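You operate a simulated robot arm through the tools that you are given. There is no shell and no other tool. Be economical: measure what you need, move in short steps, check, and stop when the job is done.

Carry out the task below with a simulated robot arm. There is one attempt and no reset: what you move stays moved.

TASK
Run the small pump at flow 3.
Fine: open the blue inlet and green outlet knobs before it runs; the red switch is the power. Leave the boost off.

It is judged by the outcome, as a careful person would: the job done as asked, and still so three seconds after it is handed in. It fails if anything else is knocked over, pushed out of place, dropped, spilled or broken.

THE ROBOT
A 6-joint arm with a two-finger parallel gripper, fixed in place. Base frame: the origin is at the foot of the arm, x ahead of it, y to its left, z up; the work surface is at about z = 836. Lengths are in mm, angles in degrees, forces in N, time in s.
With the tool pointing down near the work surface it reaches from about 240 to 640 mm from the base axis. Its first joint turns from -66.0 to 66.0 degrees. Payload 2.7 kg.
Tool frame: the origin (TCP) lies between the finger pads and is the grasp point; the fingertips stand 23 mm ahead of it; z points along the fingers, y is the line along which they close. The gripper opens to 94 mm. The fingers are 38 mm wide and 10 mm thick; the gripper's body (54 by 96 mm) begins 39 mm behind the TCP.
Orientation is told as [roll, pitch, yaw] about the base's x, y, z axes, in that order, counted from this pose: with the fingers straight down and closing along the base's y, the tool's x points along the base's -x, its y along +y and its z along -z.

THE INTERFACE
- The arm moves only by the tool arm_command. Its argument "series" is a list that holds one entry, the list of rows, each a list of 7 numbers: the shift along the tool's x, y, z in units of 50 mm (1.0 is 50 mm), then the turn, a rotation vector about the tool's x, y, z in units of 5 degrees (1.0 is 5 degrees), then the finger opening in mm, from 0 to 94. In form: [[[x, y, z, ax, ay, az, grip], ...]]. A call has 1 to 12 rows; each row shifts and turns the commanded pose from where the row before left it, along the tool's axes as they then stand. A call with a number of a shift or a turn outside -1 to 1 is refused whole. A row lasts 0.2 s, in which the tool goes at most 50 mm and 8.6 degrees; a call with a longer step from one row to the next is refused whole, and so is a gripper value outside its range. A pose out of reach is approached as far as the arm can. The call stops where the force on the tool passes 70 N (or 10 N more than at its start, if that is more) or the arm is blocked; 0.2 s more then pass. The fingers move at their own pace (about 45 mm/s each) and stop on an object; they squeeze with about 27 N. The grip force told is the motor's: it shows also when the fingers shut on nothing. Time passes only in rows, and 0.2 s behind the last, so rows that do not move let the fingers close. It gives the time, the measured TCP pose, the force on the tool (base axes), the opening and the grip force at its end, in the units of the frame above (readings bear some noise).
- Cameras (640 x 400 px; columns grow to the right, rows downward): "scene" is fixed at [95.2, -459.5, 1397]; the picture's right is [0.50, -0.87, 0.00], its down [-0.55, -0.32, -0.77] and it looks along [0.67, 0.38, -0.64] (base axes); focal length 344 px, centre (320, 200). "wrist" rides on the gripper at [-39, 0, -44] in the tool frame; the picture's right is [0.00, -1.00, 0.00], its down [0.97, 0.00, -0.24] and it looks along [0.24, 0.00, 0.97] (tool axes); focal length 218 px, centre (320, 200).
- camera(camera): a new picture of that camera. No time passes.
- point_at(camera, pixels): for up to 12 pixels [column, row] of the newest picture of that camera ("zoom" is the newest enlarged one), the place [x, y, z] in the base frame of the surface seen there, good to about 2 mm. No time passes.
- zoom(camera, box): a new picture of the part [left, top, right, bottom] of that camera's present view, enlarged. No time passes.
- finish_job(): hands the job in; it is judged then, once.

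Work in short steps. Measure before you move; look again where a grasp or a placing could have gone wrong, and mend it. You have 80 turns and 34 pictures in all, the two below and enlarged ones among them. Open the gripper and draw the arm clear of the work before you hand the job in, unless the task says otherwise; then end with one line.

The tools are called after "Call:" by a JSON object that holds its "name" and its "arguments". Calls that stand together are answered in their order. arm_command: Moves the arm, as the interface text tells. Its arguments: {"type":"object","properties":{"series":{"type":"array","items":{"type":"array","items":{"type":"array","items":{"type":"number"}}}}},"required":["series"]} The other tools are called the same way: camera (camera) takes a picture; point_at (camera, pixels) gives the place of the surface under pixels of a picture; zoom (camera, box) takes an enlarged picture of a part of a camera's view; finish_job () hands the job in.

At the start:

```text
clock: 0.0
tcp_pos: [275.2, -175.5, 1133.1]
tcp_rot: [0.1, 0.0, 0.1]
wrist_force: [-0.5, -0.3, 0.1]
opening: 94.1
grip_force: 0.0
```

scene: 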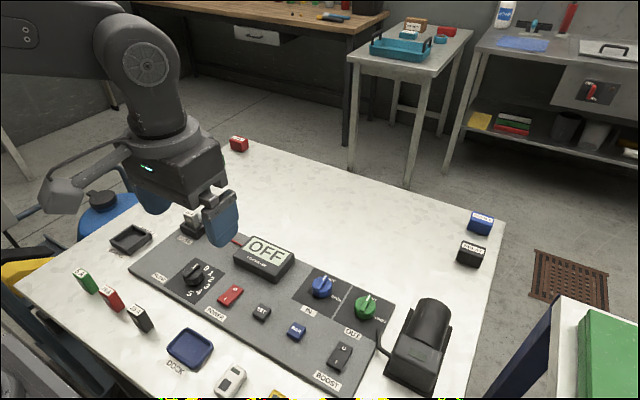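
wrist: 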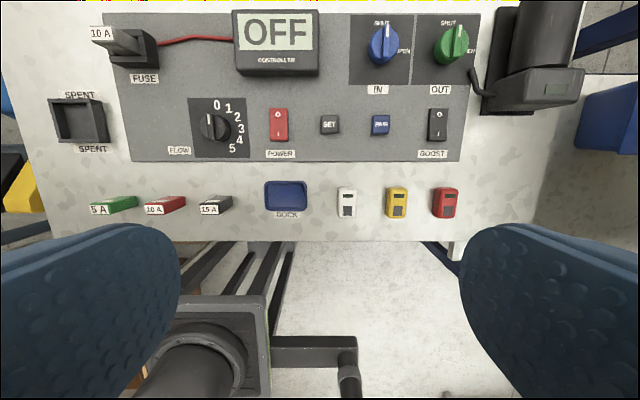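

I zoom in on the panel to read the labels and the state of the controls.

Call:
{"name": "zoom", "arguments": {"camera": "wrist", "box": [80, 0, 340, 220]}}

Call:
{"name": "zoom", "arguments": {"camera": "wrist", "box": [300, 0, 560, 220]}}

Call:
{"name": "zoom", "arguments": {"camera": "scene", "box": [130, 190, 470, 400]}}

Call:
{"name": "point_at", "arguments": {"camera": "wrist", "pixels": [[215, 126], [278, 125], [383, 47], [452, 47], [330, 125], [381, 125], [437, 125], [200, 150], [450, 150], [385, 80], [455, 80], [278, 115]]}}

```text
1.82 times, centred on (210, 110) of wrist
```

zoom: 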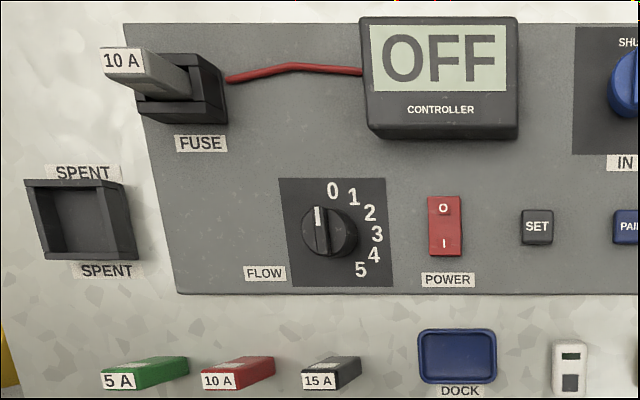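

```text
1.82 times, centred on (430, 110) of wrist
```

zoom: 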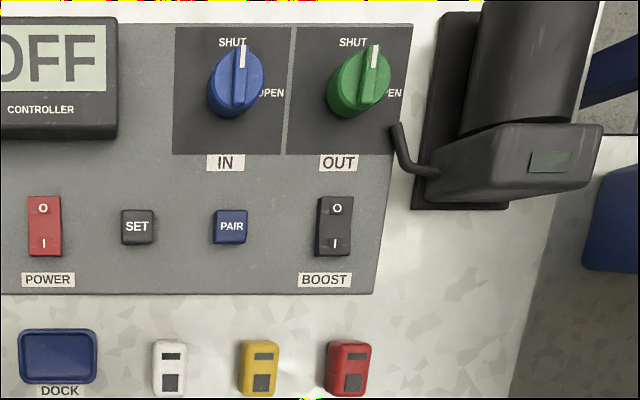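

```text
1.88 times, centred on (300, 295) of scene
```

zoom: 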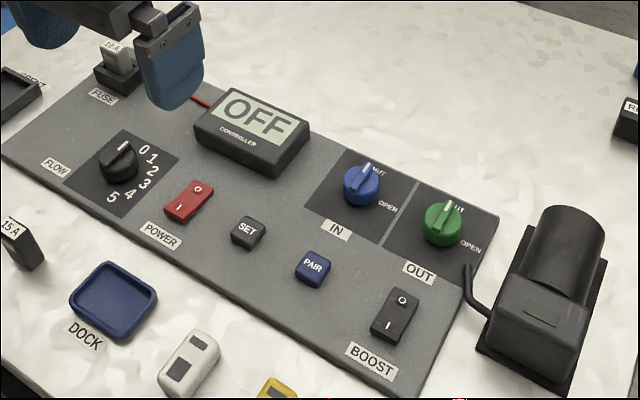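

```text
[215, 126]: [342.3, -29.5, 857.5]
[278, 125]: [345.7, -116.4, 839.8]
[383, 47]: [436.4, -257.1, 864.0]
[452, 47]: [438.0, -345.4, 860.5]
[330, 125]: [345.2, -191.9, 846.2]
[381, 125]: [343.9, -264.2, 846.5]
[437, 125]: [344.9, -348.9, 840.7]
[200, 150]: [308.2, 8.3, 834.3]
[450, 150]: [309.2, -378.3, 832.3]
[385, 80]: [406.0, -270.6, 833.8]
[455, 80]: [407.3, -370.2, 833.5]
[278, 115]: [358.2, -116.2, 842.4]
```

Controller is OFF, both knobs at SHUT, dial at 0. I move above the blue inlet knob (about [436,-260]) to measure it closely.

Call:
{"name": "arm_command", "arguments": {"series": [[[-0.537, -0.289, 0.577, 0, 0, 0, 94], [-0.537, -0.289, 0.577, 0, 0, 0, 94], [-0.537, -0.289, 0.577, 0, 0, 0, 94], [-0.537, -0.289, 0.577, 0, 0, 0, 94], [-0.537, -0.289, 0.577, 0, 0, 0, 94], [-0.537, -0.289, 0.4, 0, 0, 0, 94], [0, 0, 0, 0, 0, 0, 94]]]}}

Call:
{"name": "camera", "arguments": {"camera": "wrist"}}

```text
clock: 1.6
tcp_pos: [437.6, -262.4, 970.6]
tcp_rot: [0.0, 0.0, 0.0]
wrist_force: [-1.0, -0.6, 0.0]
opening: 94.0
grip_force: 0.1
```

```text
28 pictures are left
```

wrist: 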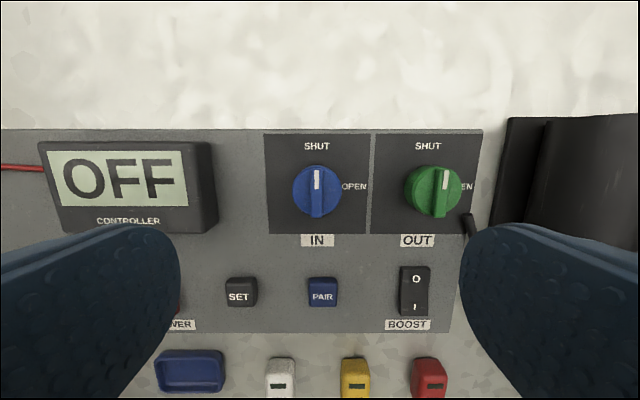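

Call:
{"name": "zoom", "arguments": {"camera": "wrist", "box": [240, 120, 500, 250]}}

Call:
{"name": "point_at", "arguments": {"camera": "wrist", "pixels": [[317, 180], [317, 208], [299, 190], [337, 190], [440, 185], [442, 208], [413, 190], [461, 190], [317, 146], [428, 146], [200, 160], [467, 225]]}}

```text
2.46 times, centred on (370, 185) of wrist
```

zoom: 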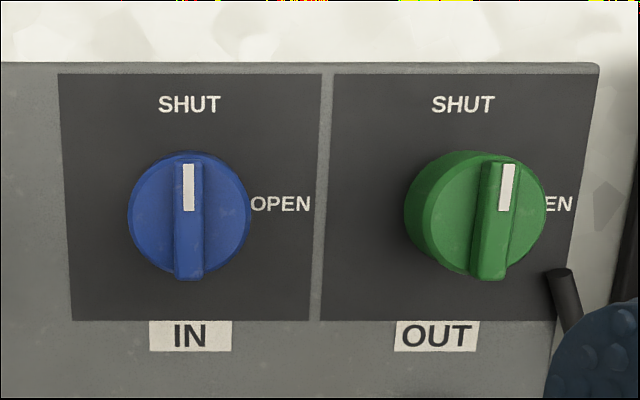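

```text
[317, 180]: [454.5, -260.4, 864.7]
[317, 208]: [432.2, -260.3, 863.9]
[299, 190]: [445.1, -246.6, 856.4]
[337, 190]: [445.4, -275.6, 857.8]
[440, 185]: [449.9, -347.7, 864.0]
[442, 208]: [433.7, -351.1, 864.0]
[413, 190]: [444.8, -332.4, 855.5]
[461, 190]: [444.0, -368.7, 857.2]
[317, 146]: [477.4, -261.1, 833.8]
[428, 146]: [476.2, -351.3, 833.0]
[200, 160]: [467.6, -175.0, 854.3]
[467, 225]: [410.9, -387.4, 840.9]
```

Blue knob: axis at about (443.7, -260.5), a ridge along x, top z 864, disc top about 857. I go down so the fingertips flank the ridge, then close.

Call:
{"name": "arm_command", "arguments": {"series": [[[-0.122, 0.038, 0.5, 0, 0, 0, 40], [0, 0, 0.5, 0, 0, 0, 40], [0, 0, 0.4, 0, 0, 0, 40], [0, 0, 0.2, 0, 0, 0, 40], [0, 0, 0.17, 0, 0, 0, 40], [0, 0, 0, 0, 0, 0, 40], [0, 0, 0, 0, 0, 0, 5], [0, 0, 0, 0, 0, 0, 5], [0, 0, 0, 0, 0, 0, 5]]]}}

```text
clock: 3.6
tcp_pos: [442.7, -260.0, 880.7]
tcp_rot: [0.0, 0.0, 0.0]
wrist_force: [0.3, 6.0, 0.4]
opening: 9.2
grip_force: 43.9
```

The fingers hold the ridge (9.2 mm). I turn clockwise seen from above (+ about tool z) and watch the force.

Call:
{"name": "arm_command", "arguments": {"series": [[[0, 0, 0, 0, 0, 1, 5], [0, 0, 0, 0, 0, 1, 5], [0, 0, 0, 0, 0, 1, 5], [0, 0, 0, 0, 0, 1, 5], [0, 0, 0, 0, 0, 1, 5], [0, 0, 0, 0, 0, 1, 5]]]}}

Call:
{"name": "camera", "arguments": {"camera": "wrist"}}

```text
clock: 5.0
tcp_pos: [442.7, -260.5, 880.3]
tcp_rot: [-0.1, 0.0, -30.1]
wrist_force: [-1.9, 9.9, -3.0]
opening: 8.6
grip_force: 45.3
```

```text
26 pictures are left
```

wrist: 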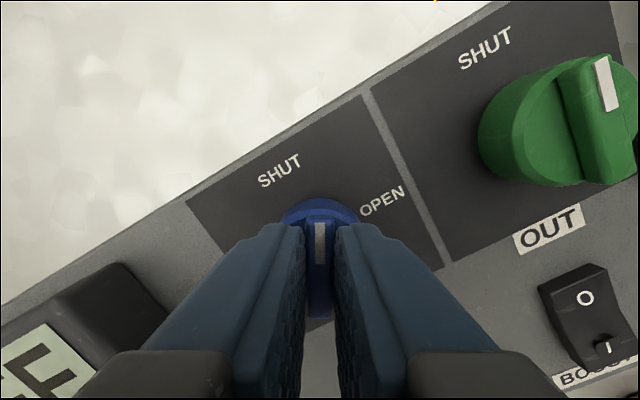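

The knob is turning with the fingers (white mark at 319,232). I continue the remaining 60°.

Call:
{"name": "arm_command", "arguments": {"series": [[[0, 0, 0, 0, 0, 1, 5], [0, 0, 0, 0, 0, 1, 5], [0, 0, 0, 0, 0, 1, 5], [0, 0, 0, 0, 0, 1, 5], [0, 0, 0, 0, 0, 1, 5], [0, 0, 0, 0, 0, 1, 5], [0, 0, 0, 0, 0, 1, 5], [0, 0, 0, 0, 0, 1, 5], [0, 0, 0, 0, 0, 1, 5], [0, 0, 0, 0, 0, 1, 5], [0, 0, 0, 0, 0, 1, 5], [0, 0, 0, 0, 0, 1, 5]]]}}

Call:
{"name": "camera", "arguments": {"camera": "wrist"}}

```text
clock: 7.6
tcp_pos: [443.4, -260.8, 880.6]
tcp_rot: [-0.1, 0.1, -90.1]
wrist_force: [-2.6, 8.2, -7.6]
opening: 8.5
grip_force: 45.1
```

```text
25 pictures are left
```

wrist: 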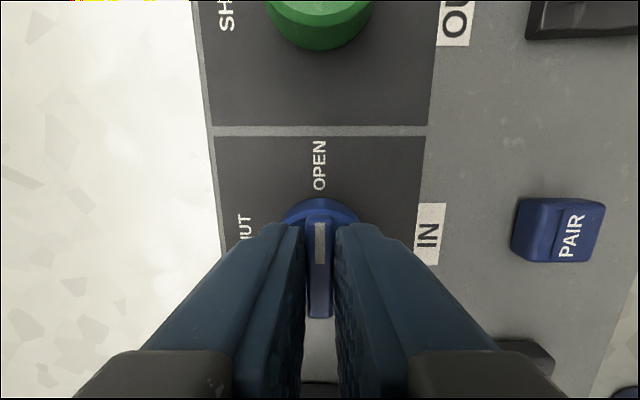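

Blue knob now points at OPEN. I release, lift 50 mm and turn the wrist back.

Call:
{"name": "arm_command", "arguments": {"series": [[[0, 0, 0, 0, 0, 0, 40], [0, 0, 0, 0, 0, 0, 40], [0, 0, 0, 0, 0, 0, 40], [0, 0, -0.5, 0, 0, 0, 40], [0, 0, -0.8, 0, 0, 0, 40], [0, 0, 0, 0, 0, -1, 40], [0, 0, 0, 0, 0, -1, 40], [0, 0, 0, 0, 0, -1, 40], [0, 0, 0, 0, 0, -1, 40], [0, 0, 0, 0, 0, -1, 40], [0, 0, 0, 0, 0, -1, 40]]]}}

Call:
{"name": "arm_command", "arguments": {"series": [[[0, 0, 0, 0, 0, -1, 40], [0, 0, 0, 0, 0, -1, 40], [0, 0, 0, 0, 0, -1, 40], [0, 0, 0, 0, 0, -1, 40], [0, 0, 0, 0, 0, -1, 40], [0, 0, 0, 0, 0, -1, 40], [0, 0, 0, 0, 0, -1, 40], [0, 0, 0, 0, 0, -1, 40], [0, 0, 0, 0, 0, -1, 40], [0, 0, 0, 0, 0, -1, 40], [0, 0, 0, 0, 0, -1, 40], [0, 0, 0, 0, 0, -1, 40]]]}}

Call:
{"name": "arm_command", "arguments": {"series": [[[0, -0.9, 0, 0, 0, 0, 40], [0, -0.88, 0, 0, 0, 0, 40], [0, 0, 0, 0, 0, 0, 40]]]}}

Call:
{"name": "camera", "arguments": {"camera": "wrist"}}

```text
clock: 10.0
tcp_pos: [443.0, -260.8, 946.9]
tcp_rot: [-0.1, -0.1, -59.8]
wrist_force: [0.5, 0.1, 0.2]
opening: 39.8
grip_force: 0.1
```

```text
clock: 12.6
tcp_pos: [443.0, -260.0, 945.1]
tcp_rot: [0.0, 0.0, 0.1]
wrist_force: [0.1, -0.4, 0.1]
opening: 40.0
grip_force: 0.1
```

```text
clock: 13.4
tcp_pos: [443.1, -348.9, 945.2]
tcp_rot: [0.0, 0.1, 0.1]
wrist_force: [-0.2, 0.2, -0.7]
opening: 40.0
grip_force: 0.0
```

```text
24 pictures are left
```

wrist: 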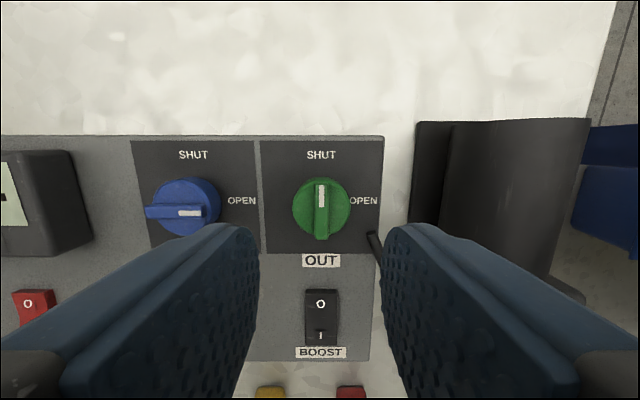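

Green ridge is centred at column ~321. The pump motor is close on the right, so I measure its height before descending.

Call:
{"name": "point_at", "arguments": {"camera": "wrist", "pixels": [[320, 195], [320, 225], [430, 180], [470, 180], [520, 180], [560, 240], [500, 130], [375, 245]]}}

```text
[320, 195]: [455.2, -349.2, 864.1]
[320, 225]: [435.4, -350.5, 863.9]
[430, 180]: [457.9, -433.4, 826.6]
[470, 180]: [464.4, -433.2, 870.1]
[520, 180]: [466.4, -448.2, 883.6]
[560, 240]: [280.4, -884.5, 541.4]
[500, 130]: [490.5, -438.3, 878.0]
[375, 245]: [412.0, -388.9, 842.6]
```

The pump lies beyond y=-428, clear of the gripper body (to about -398). I descend on the green ridge and close.

Call:
{"name": "arm_command", "arguments": {"series": [[[-0.01, -0.022, 0.5, 0, 0, 0, 40], [0, 0, 0.4, 0, 0, 0, 40], [0, 0, 0.25, 0, 0, 0, 40], [0, 0, 0.13, 0, 0, 0, 40], [0, 0, 0, 0, 0, 0, 40], [0, 0, 0, 0, 0, 0, 5], [0, 0, 0, 0, 0, 0, 5], [0, 0, 0, 0, 0, 0, 5]]]}}

Call:
{"name": "arm_command", "arguments": {"series": [[[0, 0, 0, 0, 0, 1, 5], [0, 0, 0, 0, 0, 1, 5], [0, 0, 0, 0, 0, 1, 5], [0, 0, 0, 0, 0, 1, 5], [0, 0, 0, 0, 0, 1, 5], [0, 0, 0, 0, 0, 1, 5]]]}}

```text
clock: 15.2
tcp_pos: [443.0, -349.7, 881.6]
tcp_rot: [0.1, 0.2, 0.0]
wrist_force: [-0.8, 5.1, 0.6]
opening: 8.8
grip_force: 44.0
```

```text
clock: 16.6
tcp_pos: [443.2, -350.2, 881.0]
tcp_rot: [0.0, 0.1, -30.1]
wrist_force: [-9.9, 12.7, 3.2]
opening: 8.9
grip_force: 45.7
```

Gripped at 8.8 mm and turning; I complete the remaining 60°.

Call:
{"name": "arm_command", "arguments": {"series": [[[0, 0, 0, 0, 0, 1, 5], [0, 0, 0, 0, 0, 1, 5], [0, 0, 0, 0, 0, 1, 5], [0, 0, 0, 0, 0, 1, 5], [0, 0, 0, 0, 0, 1, 5], [0, 0, 0, 0, 0, 1, 5], [0, 0, 0, 0, 0, 1, 5], [0, 0, 0, 0, 0, 1, 5], [0, 0, 0, 0, 0, 1, 5], [0, 0, 0, 0, 0, 1, 5], [0, 0, 0, 0, 0, 1, 5], [0, 0, 0, 0, 0, 1, 5]]]}}

Call:
{"name": "arm_command", "arguments": {"series": [[[0, 0, 0, 0, 0, 0, 40], [0, 0, 0, 0, 0, 0, 40], [0, 0, 0, 0, 0, 0, 40], [0, 0, -0.5, 0, 0, 0, 40], [0, 0, -0.8, 0, 0, 0, 40], [0, 0, -0.5, 0, 0, -1, 40], [0, 0, 0, 0, 0, -1, 40], [0, 0, 0, 0, 0, -1, 40], [0, 0, 0, 0, 0, -1, 40], [0, 0, 0, 0, 0, -1, 40], [0, 0, 0, 0, 0, -1, 40]]]}}

Call:
{"name": "arm_command", "arguments": {"series": [[[0, 0, 0, 0, 0, -1, 40], [0, 0, 0, 0, 0, -1, 40], [0, 0, 0, 0, 0, -1, 40], [0, 0, 0, 0, 0, -1, 40], [0, 0, 0, 0, 0, -1, 40], [0, 0, 0, 0, 0, -1, 40], [0, 0, 0, 0, 0, -1, 40], [0, 0, 0, 0, 0, -1, 40], [0, 0, 0, 0, 0, -1, 40], [0, 0, 0, 0, 0, -1, 40], [0, 0, 0, 0, 0, -1, 40], [0, 0, 0, 0, 0, -1, 40]]]}}

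Call:
{"name": "camera", "arguments": {"camera": "wrist"}}

```text
clock: 19.2
tcp_pos: [442.8, -350.3, 882.0]
tcp_rot: [-0.2, 0.0, -90.2]
wrist_force: [-9.8, 3.0, 1.9]
opening: 8.6
grip_force: 45.5
```

```text
clock: 21.6
tcp_pos: [444.2, -350.4, 972.5]
tcp_rot: [0.1, 0.0, -59.9]
wrist_force: [0.6, 0.1, 0.7]
opening: 40.1
grip_force: 0.0
```

```text
clock: 24.2
tcp_pos: [443.4, -350.3, 972.8]
tcp_rot: [0.0, 0.0, 0.1]
wrist_force: [-0.2, 0.4, 0.1]
opening: 40.1
grip_force: 0.0
```

```text
23 pictures are left
```

wrist: 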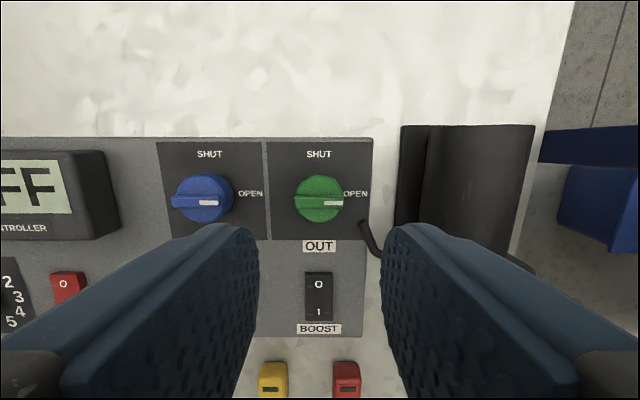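

Both valves point at OPEN. Next I move over the dial/power area to measure these (staying high).

Call:
{"name": "arm_command", "arguments": {"series": [[[0.2, 0.85, -0.1, 0, 0, 0, 40], [0.2, 0.85, -0.1, 0, 0, 0, 40], [0.2, 0.85, -0.1, 0, 0, 0, 40], [0.2, 0.85, -0.1, 0, 0, 0, 40], [0.2, 0.85, 0, 0, 0, 0, 40], [0.2, 0.85, 0, 0, 0, 0, 20], [0.3, 0, 0, 0, 0, 0, 0], [0, 0, 0, 0, 0, 0, 0], [0, 0, 0, 0, 0, 0, 0]]]}}

Call:
{"name": "camera", "arguments": {"camera": "wrist"}}

```text
clock: 26.2
tcp_pos: [370.1, -95.6, 991.8]
tcp_rot: [0.0, 0.1, 0.0]
wrist_force: [0.3, 0.3, 0.7]
opening: 0.2
grip_force: 26.9
```

```text
22 pictures are left
```

wrist: 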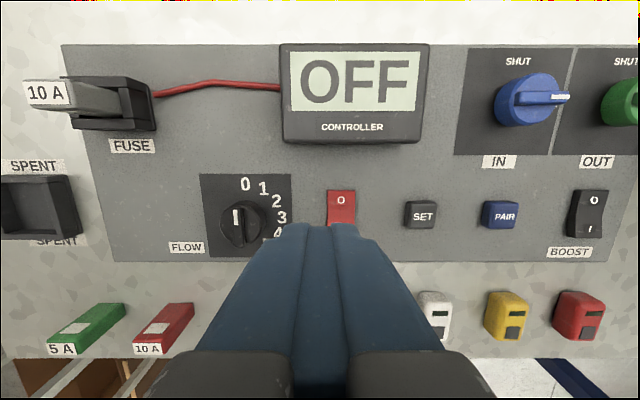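

Call:
{"name": "point_at", "arguments": {"camera": "wrist", "pixels": [[341, 193], [341, 200], [341, 207], [341, 214], [341, 221], [331, 210], [352, 210], [237, 215], [235, 232], [245, 185], [282, 217], [160, 220]]}}

Call:
{"name": "zoom", "arguments": {"camera": "wrist", "box": [180, 150, 380, 270]}}

Call:
{"name": "zoom", "arguments": {"camera": "scene", "box": [150, 230, 310, 330]}}

```text
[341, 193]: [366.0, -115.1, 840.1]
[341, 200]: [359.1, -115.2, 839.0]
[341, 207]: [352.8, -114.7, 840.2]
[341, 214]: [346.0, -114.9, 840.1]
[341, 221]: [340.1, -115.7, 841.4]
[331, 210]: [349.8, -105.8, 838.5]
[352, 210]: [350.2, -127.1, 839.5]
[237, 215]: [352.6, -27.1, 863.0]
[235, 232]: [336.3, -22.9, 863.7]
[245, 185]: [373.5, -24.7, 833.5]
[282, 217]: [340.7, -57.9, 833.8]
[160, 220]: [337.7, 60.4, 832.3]
```

```text
3.20 times, centred on (280, 210) of wrist
```

zoom: 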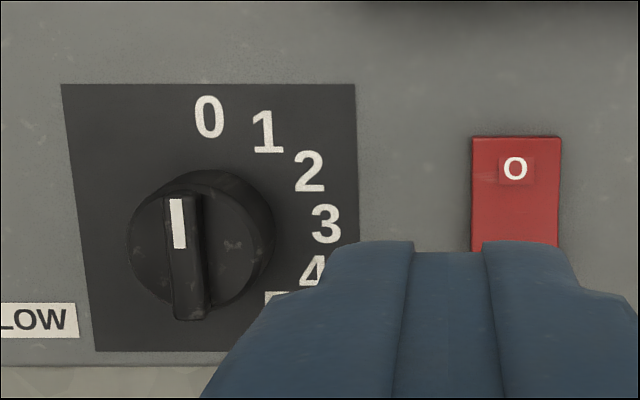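

```text
4.00 times, centred on (230, 280) of scene
```

zoom: 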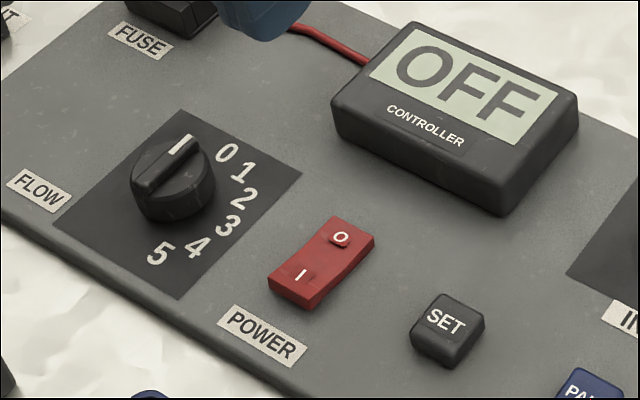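

Rocker spans x≈326–368 at y≈-115, with the I end (-x side) raised. I move the closed fingers to x≈324 so their leading edge covers only the I half, hovering first.

Call:
{"name": "arm_command", "arguments": {"series": [[[0.46, -0.2, 0.5, 0, 0, 0, 0], [0.46, -0.2, 0.5, 0, 0, 0, 0], [0, 0, 0.6, 0, 0, 0, 0], [0, 0, 0.5, 0, 0, 0, 0], [0, 0, 0, 0, 0, 0, 0]]]}}

Call:
{"name": "zoom", "arguments": {"camera": "scene", "box": [150, 230, 310, 330]}}

```text
clock: 27.4
tcp_pos: [324.6, -114.4, 886.4]
tcp_rot: [-0.1, 0.0, -0.1]
wrist_force: [0.1, 0.3, 0.4]
opening: 0.3
grip_force: 26.6
```

```text
4.00 times, centred on (230, 280) of scene
```

zoom: 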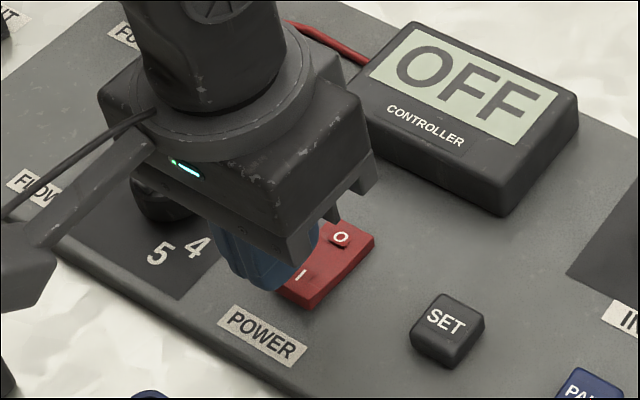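

Aligned over the I half. I press down in small steps and watch the force.

Call:
{"name": "arm_command", "arguments": {"series": [[[0, 0, 0.2, 0, 0, 0, 0], [0, 0, 0.1, 0, 0, 0, 0], [0, 0, 0.06, 0, 0, 0, 0], [0, 0, 0.04, 0, 0, 0, 0], [0, 0, 0.04, 0, 0, 0, 0], [0, 0, 0, 0, 0, 0, 0]]]}}

```text
clock: 28.8
tcp_pos: [324.6, -115.4, 863.8]
tcp_rot: [0.0, 0.0, 0.0]
wrist_force: [-0.1, -0.2, 0.0]
opening: 0.4
grip_force: 27.1
```

Call:
{"name": "arm_command", "arguments": {"series": [[[0, 0, 0.03, 0, 0, 0, 0], [0, 0, 0.03, 0, 0, 0, 0], [0, 0, 0, 0, 0, 0, 0]]]}}

Call:
{"name": "zoom", "arguments": {"camera": "scene", "box": [150, 230, 310, 330]}}

```text
clock: 29.7
tcp_pos: [323.6, -117.2, 864.3]
tcp_rot: [-0.1, 0.0, 0.0]
wrist_force: [-5.6, 2.1, 12.7]
opening: 0.1
grip_force: 27.4
stopped in row 3: the force on the tool passed its limit (the readings are from after the stop); the commanded pose is now the measured one
```

```text
4.00 times, centred on (230, 280) of scene
```

zoom: 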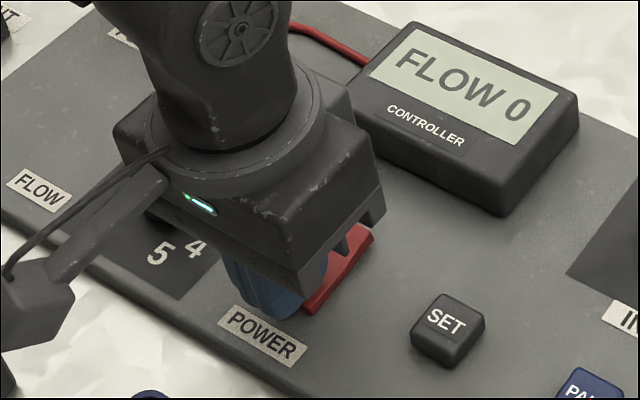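

Display now reads FLOW 0: power is on. I lift away and move over the flow dial, opening the fingers.

Call:
{"name": "arm_command", "arguments": {"series": [[[0, 0, -0.4, 0, 0, 0, 0], [0, 0, -0.8, 0, 0, 0, 0], [0, 0, -0.8, 0, 0, 0, 0], [-0.2, 0.9, 0, 0, 0, 0, 40], [-0.2, 0.9, 0, 0, 0, 0, 40], [0, 0, 0, 0, 0, 0, 40], [0, 0, 0, 0, 0, 0, 40]]]}}

Call:
{"name": "camera", "arguments": {"camera": "wrist"}}

```text
clock: 31.3
tcp_pos: [343.7, -26.8, 962.6]
tcp_rot: [0.0, -0.1, 0.0]
wrist_force: [-0.4, -0.8, 0.3]
opening: 39.9
grip_force: 0.1
```

```text
17 pictures are left
```

wrist: 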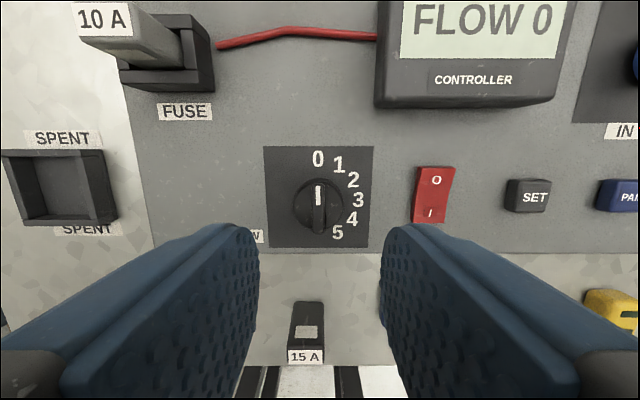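

Call:
{"name": "point_at", "arguments": {"camera": "wrist", "pixels": [[319, 185], [319, 195], [319, 215], [319, 228], [303, 203], [338, 203], [357, 200], [318, 158], [110, 45], [150, 30], [180, 50], [420, 60]]}}

Call:
{"name": "zoom", "arguments": {"camera": "wrist", "box": [260, 140, 380, 250]}}

```text
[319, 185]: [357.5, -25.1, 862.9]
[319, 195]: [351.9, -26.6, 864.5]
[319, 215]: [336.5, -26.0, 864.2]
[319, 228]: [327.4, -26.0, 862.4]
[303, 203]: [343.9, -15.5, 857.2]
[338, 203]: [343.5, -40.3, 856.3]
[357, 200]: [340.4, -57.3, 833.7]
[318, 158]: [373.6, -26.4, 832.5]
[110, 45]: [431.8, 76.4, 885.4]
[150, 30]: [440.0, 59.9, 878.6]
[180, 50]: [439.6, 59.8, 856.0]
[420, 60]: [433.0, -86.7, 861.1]
```

```text
3.64 times, centred on (320, 195) of wrist
```

zoom: 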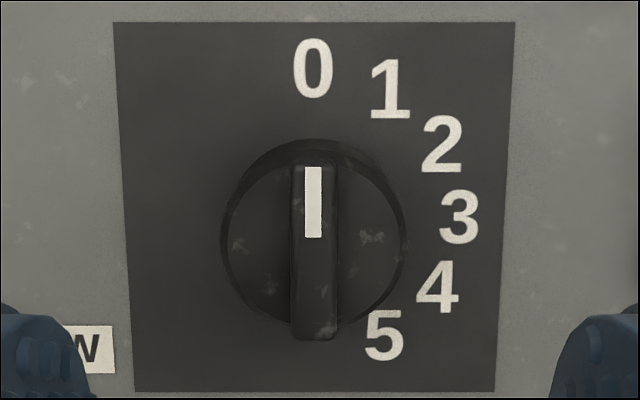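

Dial axis ≈ (343, -26), ridge along x, top 864, same as the valve knobs. I descend, grip and turn 90° clockwise, pausing at 60° first.

Call:
{"name": "arm_command", "arguments": {"series": [[[0.014, 0.014, 0.5, 0, 0, 0, 40], [0, 0, 0.5, 0, 0, 0, 40], [0, 0, 0.4, 0, 0, 0, 40], [0, 0, 0.23, 0, 0, 0, 40], [0, 0, 0, 0, 0, 0, 40], [0, 0, 0, 0, 0, 0, 5], [0, 0, 0, 0, 0, 0, 5], [0, 0, 0, 0, 0, 0, 5]]]}}

Call:
{"name": "arm_command", "arguments": {"series": [[[0, 0, 0, 0, 0, 1, 5], [0, 0, 0, 0, 0, 1, 5], [0, 0, 0, 0, 0, 1, 5], [0, 0, 0, 0, 0, 1, 5], [0, 0, 0, 0, 0, 1, 5], [0, 0, 0, 0, 0, 1, 5], [0, 0, 0, 0, 0, 1, 5], [0, 0, 0, 0, 0, 1, 5], [0, 0, 0, 0, 0, 1, 5], [0, 0, 0, 0, 0, 1, 5], [0, 0, 0, 0, 0, 1, 5], [0, 0, 0, 0, 0, 1, 5]]]}}

Call:
{"name": "camera", "arguments": {"camera": "scene"}}

```text
clock: 33.1
tcp_pos: [342.5, -24.9, 881.9]
tcp_rot: [0.0, -0.1, 0.0]
wrist_force: [0.4, 7.9, -4.0]
opening: 8.7
grip_force: 43.5
```

```text
clock: 35.7
tcp_pos: [340.7, -27.2, 881.6]
tcp_rot: [-0.1, 0.0, -60.2]
wrist_force: [-9.9, -41.1, -10.4]
opening: 8.8
grip_force: 45.0
```

```text
15 pictures are left
```

scene: 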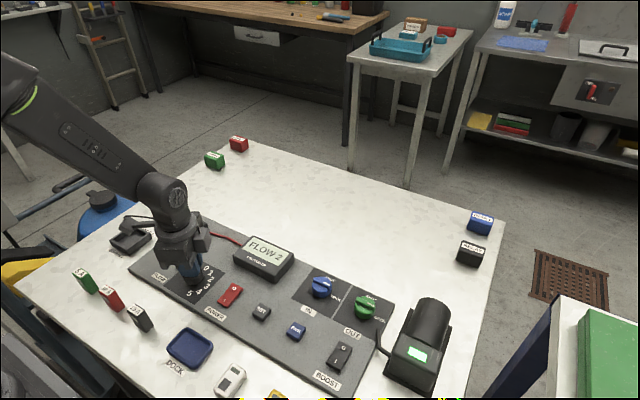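

FLOW 2 at 60°. A side force of ~41 N shows the grip is slightly off-axis, so I shift the command about 2 mm toward the measured position and turn 30° more.

Call:
{"name": "arm_command", "arguments": {"series": [[[-0.015, -0.055, 0, 0, 0, 0, 5], [0, 0, 0, 0, 0, 1, 5], [0, 0, 0, 0, 0, 1, 5], [0, 0, 0, 0, 0, 1, 5], [0, 0, 0, 0, 0, 1, 5], [0, 0, 0, 0, 0, 1, 5], [0, 0, 0, 0, 0, 1, 5], [0, 0, 0, 0, 0, 0, 5]]]}}

Call:
{"name": "zoom", "arguments": {"camera": "scene", "box": [150, 210, 470, 400]}}

```text
clock: 37.5
tcp_pos: [340.5, -27.4, 881.9]
tcp_rot: [0.0, 0.0, -90.1]
wrist_force: [-3.3, -20.8, -27.9]
opening: 9.0
grip_force: 45.5
```

```text
2.00 times, centred on (310, 305) of scene
```

zoom: 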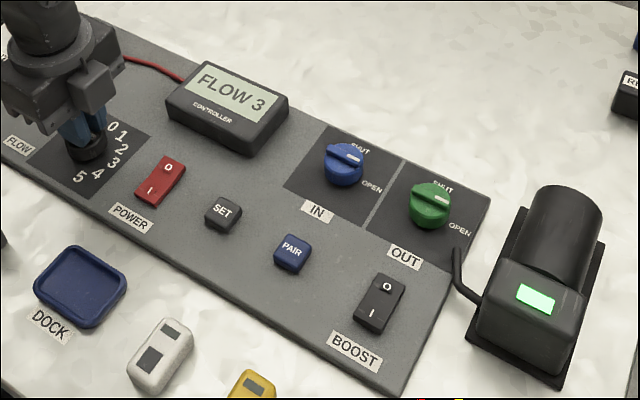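

FLOW 3, and the pump's panel is lit green. I release and rise clear, then check the dial and display.

Call:
{"name": "arm_command", "arguments": {"series": [[[0, 0, 0, 0, 0, 0, 40], [0, 0, 0, 0, 0, 0, 40], [0, 0, 0, 0, 0, 0, 40], [0, 0, -0.4, 0, 0, 0, 40], [0, 0, -0.9, 0, 0, 0, 40], [0, 0, -0.9, 0, 0, 0, 40], [0, 0, -0.5, 0, 0, -1, 40], [0, 0, 0, 0, 0, -1, 40], [0, 0, 0, 0, 0, -1, 40], [0, 0, 0, 0, 0, -1, 40], [0, 0, 0, 0, 0, -1, 40], [0, 0, 0, 0, 0, -1, 40]]]}}

Call:
{"name": "arm_command", "arguments": {"series": [[[0, 0, 0, 0, 0, -1, 40], [0, 0, 0, 0, 0, -1, 40], [0, 0, 0, 0, 0, -1, 40], [0, 0, 0, 0, 0, -1, 40], [0, 0, 0, 0, 0, -1, 40], [0, 0, 0, 0, 0, -1, 40], [0, 0, 0, 0, 0, -1, 40], [0, 0, 0, 0, 0, -1, 40], [0, 0, 0, 0, 0, -1, 40], [0, 0, 0, 0, 0, -1, 40], [0, 0, 0, 0, 0, -1, 40], [0, 0, 0, 0, 0, -1, 94]]]}}

Call:
{"name": "arm_command", "arguments": {"series": [[[0.2, 0, -0.7, 0, 0, 0, 94], [0.2, 0, -0.7, 0, 0, 0, 94], [0, 0, 0, 0, 0, 0, 94]]]}}

Call:
{"name": "camera", "arguments": {"camera": "wrist"}}

Call:
{"name": "zoom", "arguments": {"camera": "scene", "box": [130, 200, 470, 400]}}

```text
clock: 40.1
tcp_pos: [341.2, -26.6, 1016.7]
tcp_rot: [0.1, -0.1, -60.0]
wrist_force: [-0.7, -0.2, 0.6]
opening: 40.2
grip_force: 0.1
```

```text
clock: 42.7
tcp_pos: [340.4, -26.5, 1017.6]
tcp_rot: [-0.1, -0.2, 0.1]
wrist_force: [0.8, -1.3, 0.1]
opening: 75.1
grip_force: 0.1
```

```text
clock: 43.5
tcp_pos: [318.9, -25.3, 1087.4]
tcp_rot: [0.0, -0.2, 0.1]
wrist_force: [-0.1, 0.6, 0.5]
opening: 93.8
grip_force: 0.1
```

```text
13 pictures are left
```

wrist: 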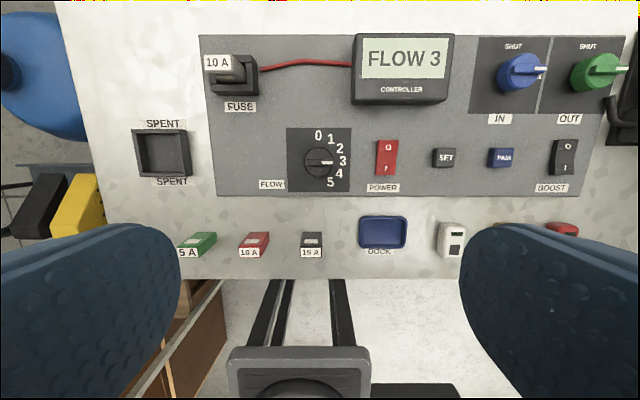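

```text
1.88 times, centred on (300, 300) of scene
```

zoom: 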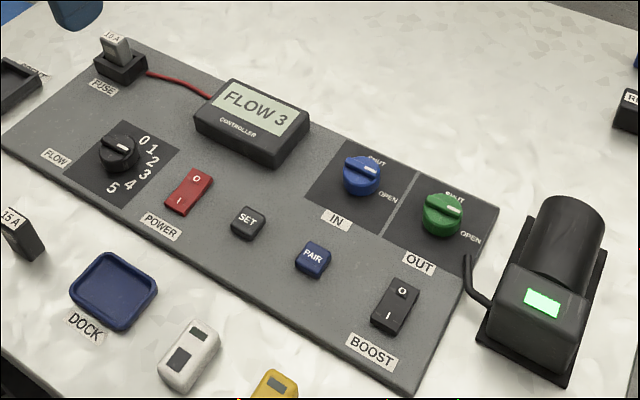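

Everything looks right: FLOW 3, boost at O, valves OPEN, pump lit. I wait a few seconds to check that it stays so.

Call:
{"name": "arm_command", "arguments": {"series": [[[0, 0, 0, 0, 0, 0, 94], [0, 0, 0, 0, 0, 0, 94], [0, 0, 0, 0, 0, 0, 94], [0, 0, 0, 0, 0, 0, 94], [0, 0, 0, 0, 0, 0, 94], [0, 0, 0, 0, 0, 0, 94], [0, 0, 0, 0, 0, 0, 94], [0, 0, 0, 0, 0, 0, 94], [0, 0, 0, 0, 0, 0, 94], [0, 0, 0, 0, 0, 0, 94], [0, 0, 0, 0, 0, 0, 94], [0, 0, 0, 0, 0, 0, 94]]]}}

Call:
{"name": "arm_command", "arguments": {"series": [[[0, 0, 0, 0, 0, 0, 94], [0, 0, 0, 0, 0, 0, 94], [0, 0, 0, 0, 0, 0, 94], [0, 0, 0, 0, 0, 0, 94], [0, 0, 0, 0, 0, 0, 94], [0, 0, 0, 0, 0, 0, 94], [0, 0, 0, 0, 0, 0, 94], [0, 0, 0, 0, 0, 0, 94], [0, 0, 0, 0, 0, 0, 94], [0, 0, 0, 0, 0, 0, 94], [0, 0, 0, 0, 0, 0, 94], [0, 0, 0, 0, 0, 0, 94]]]}}

Call:
{"name": "zoom", "arguments": {"camera": "scene", "box": [130, 200, 470, 400]}}

```text
clock: 46.1
tcp_pos: [320.5, -28.5, 1087.5]
tcp_rot: [0.0, -0.2, 0.0]
wrist_force: [-0.3, 0.1, 0.1]
opening: 94.1
grip_force: 0.0
```

```text
clock: 48.7
tcp_pos: [319.8, -27.4, 1088.1]
tcp_rot: [0.1, -0.3, 0.1]
wrist_force: [0.4, -0.4, -0.5]
opening: 94.2
grip_force: 0.1
```

```text
1.88 times, centred on (300, 300) of scene
```

zoom: 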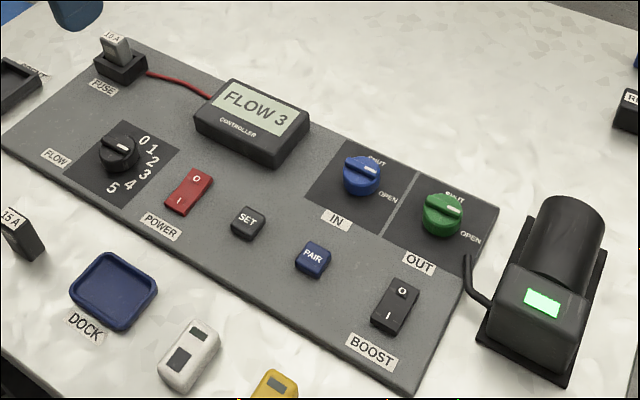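

Five seconds on, it still shows FLOW 3 with the pump lit; the arm is clear and the gripper open, so I hand the job in.

Call:
{"name": "finish_job", "arguments": {}}

```text
The job is handed in.
```

The pump is running at flow 3, with the blue inlet and green outlet opened before power went on, and the boost left off.
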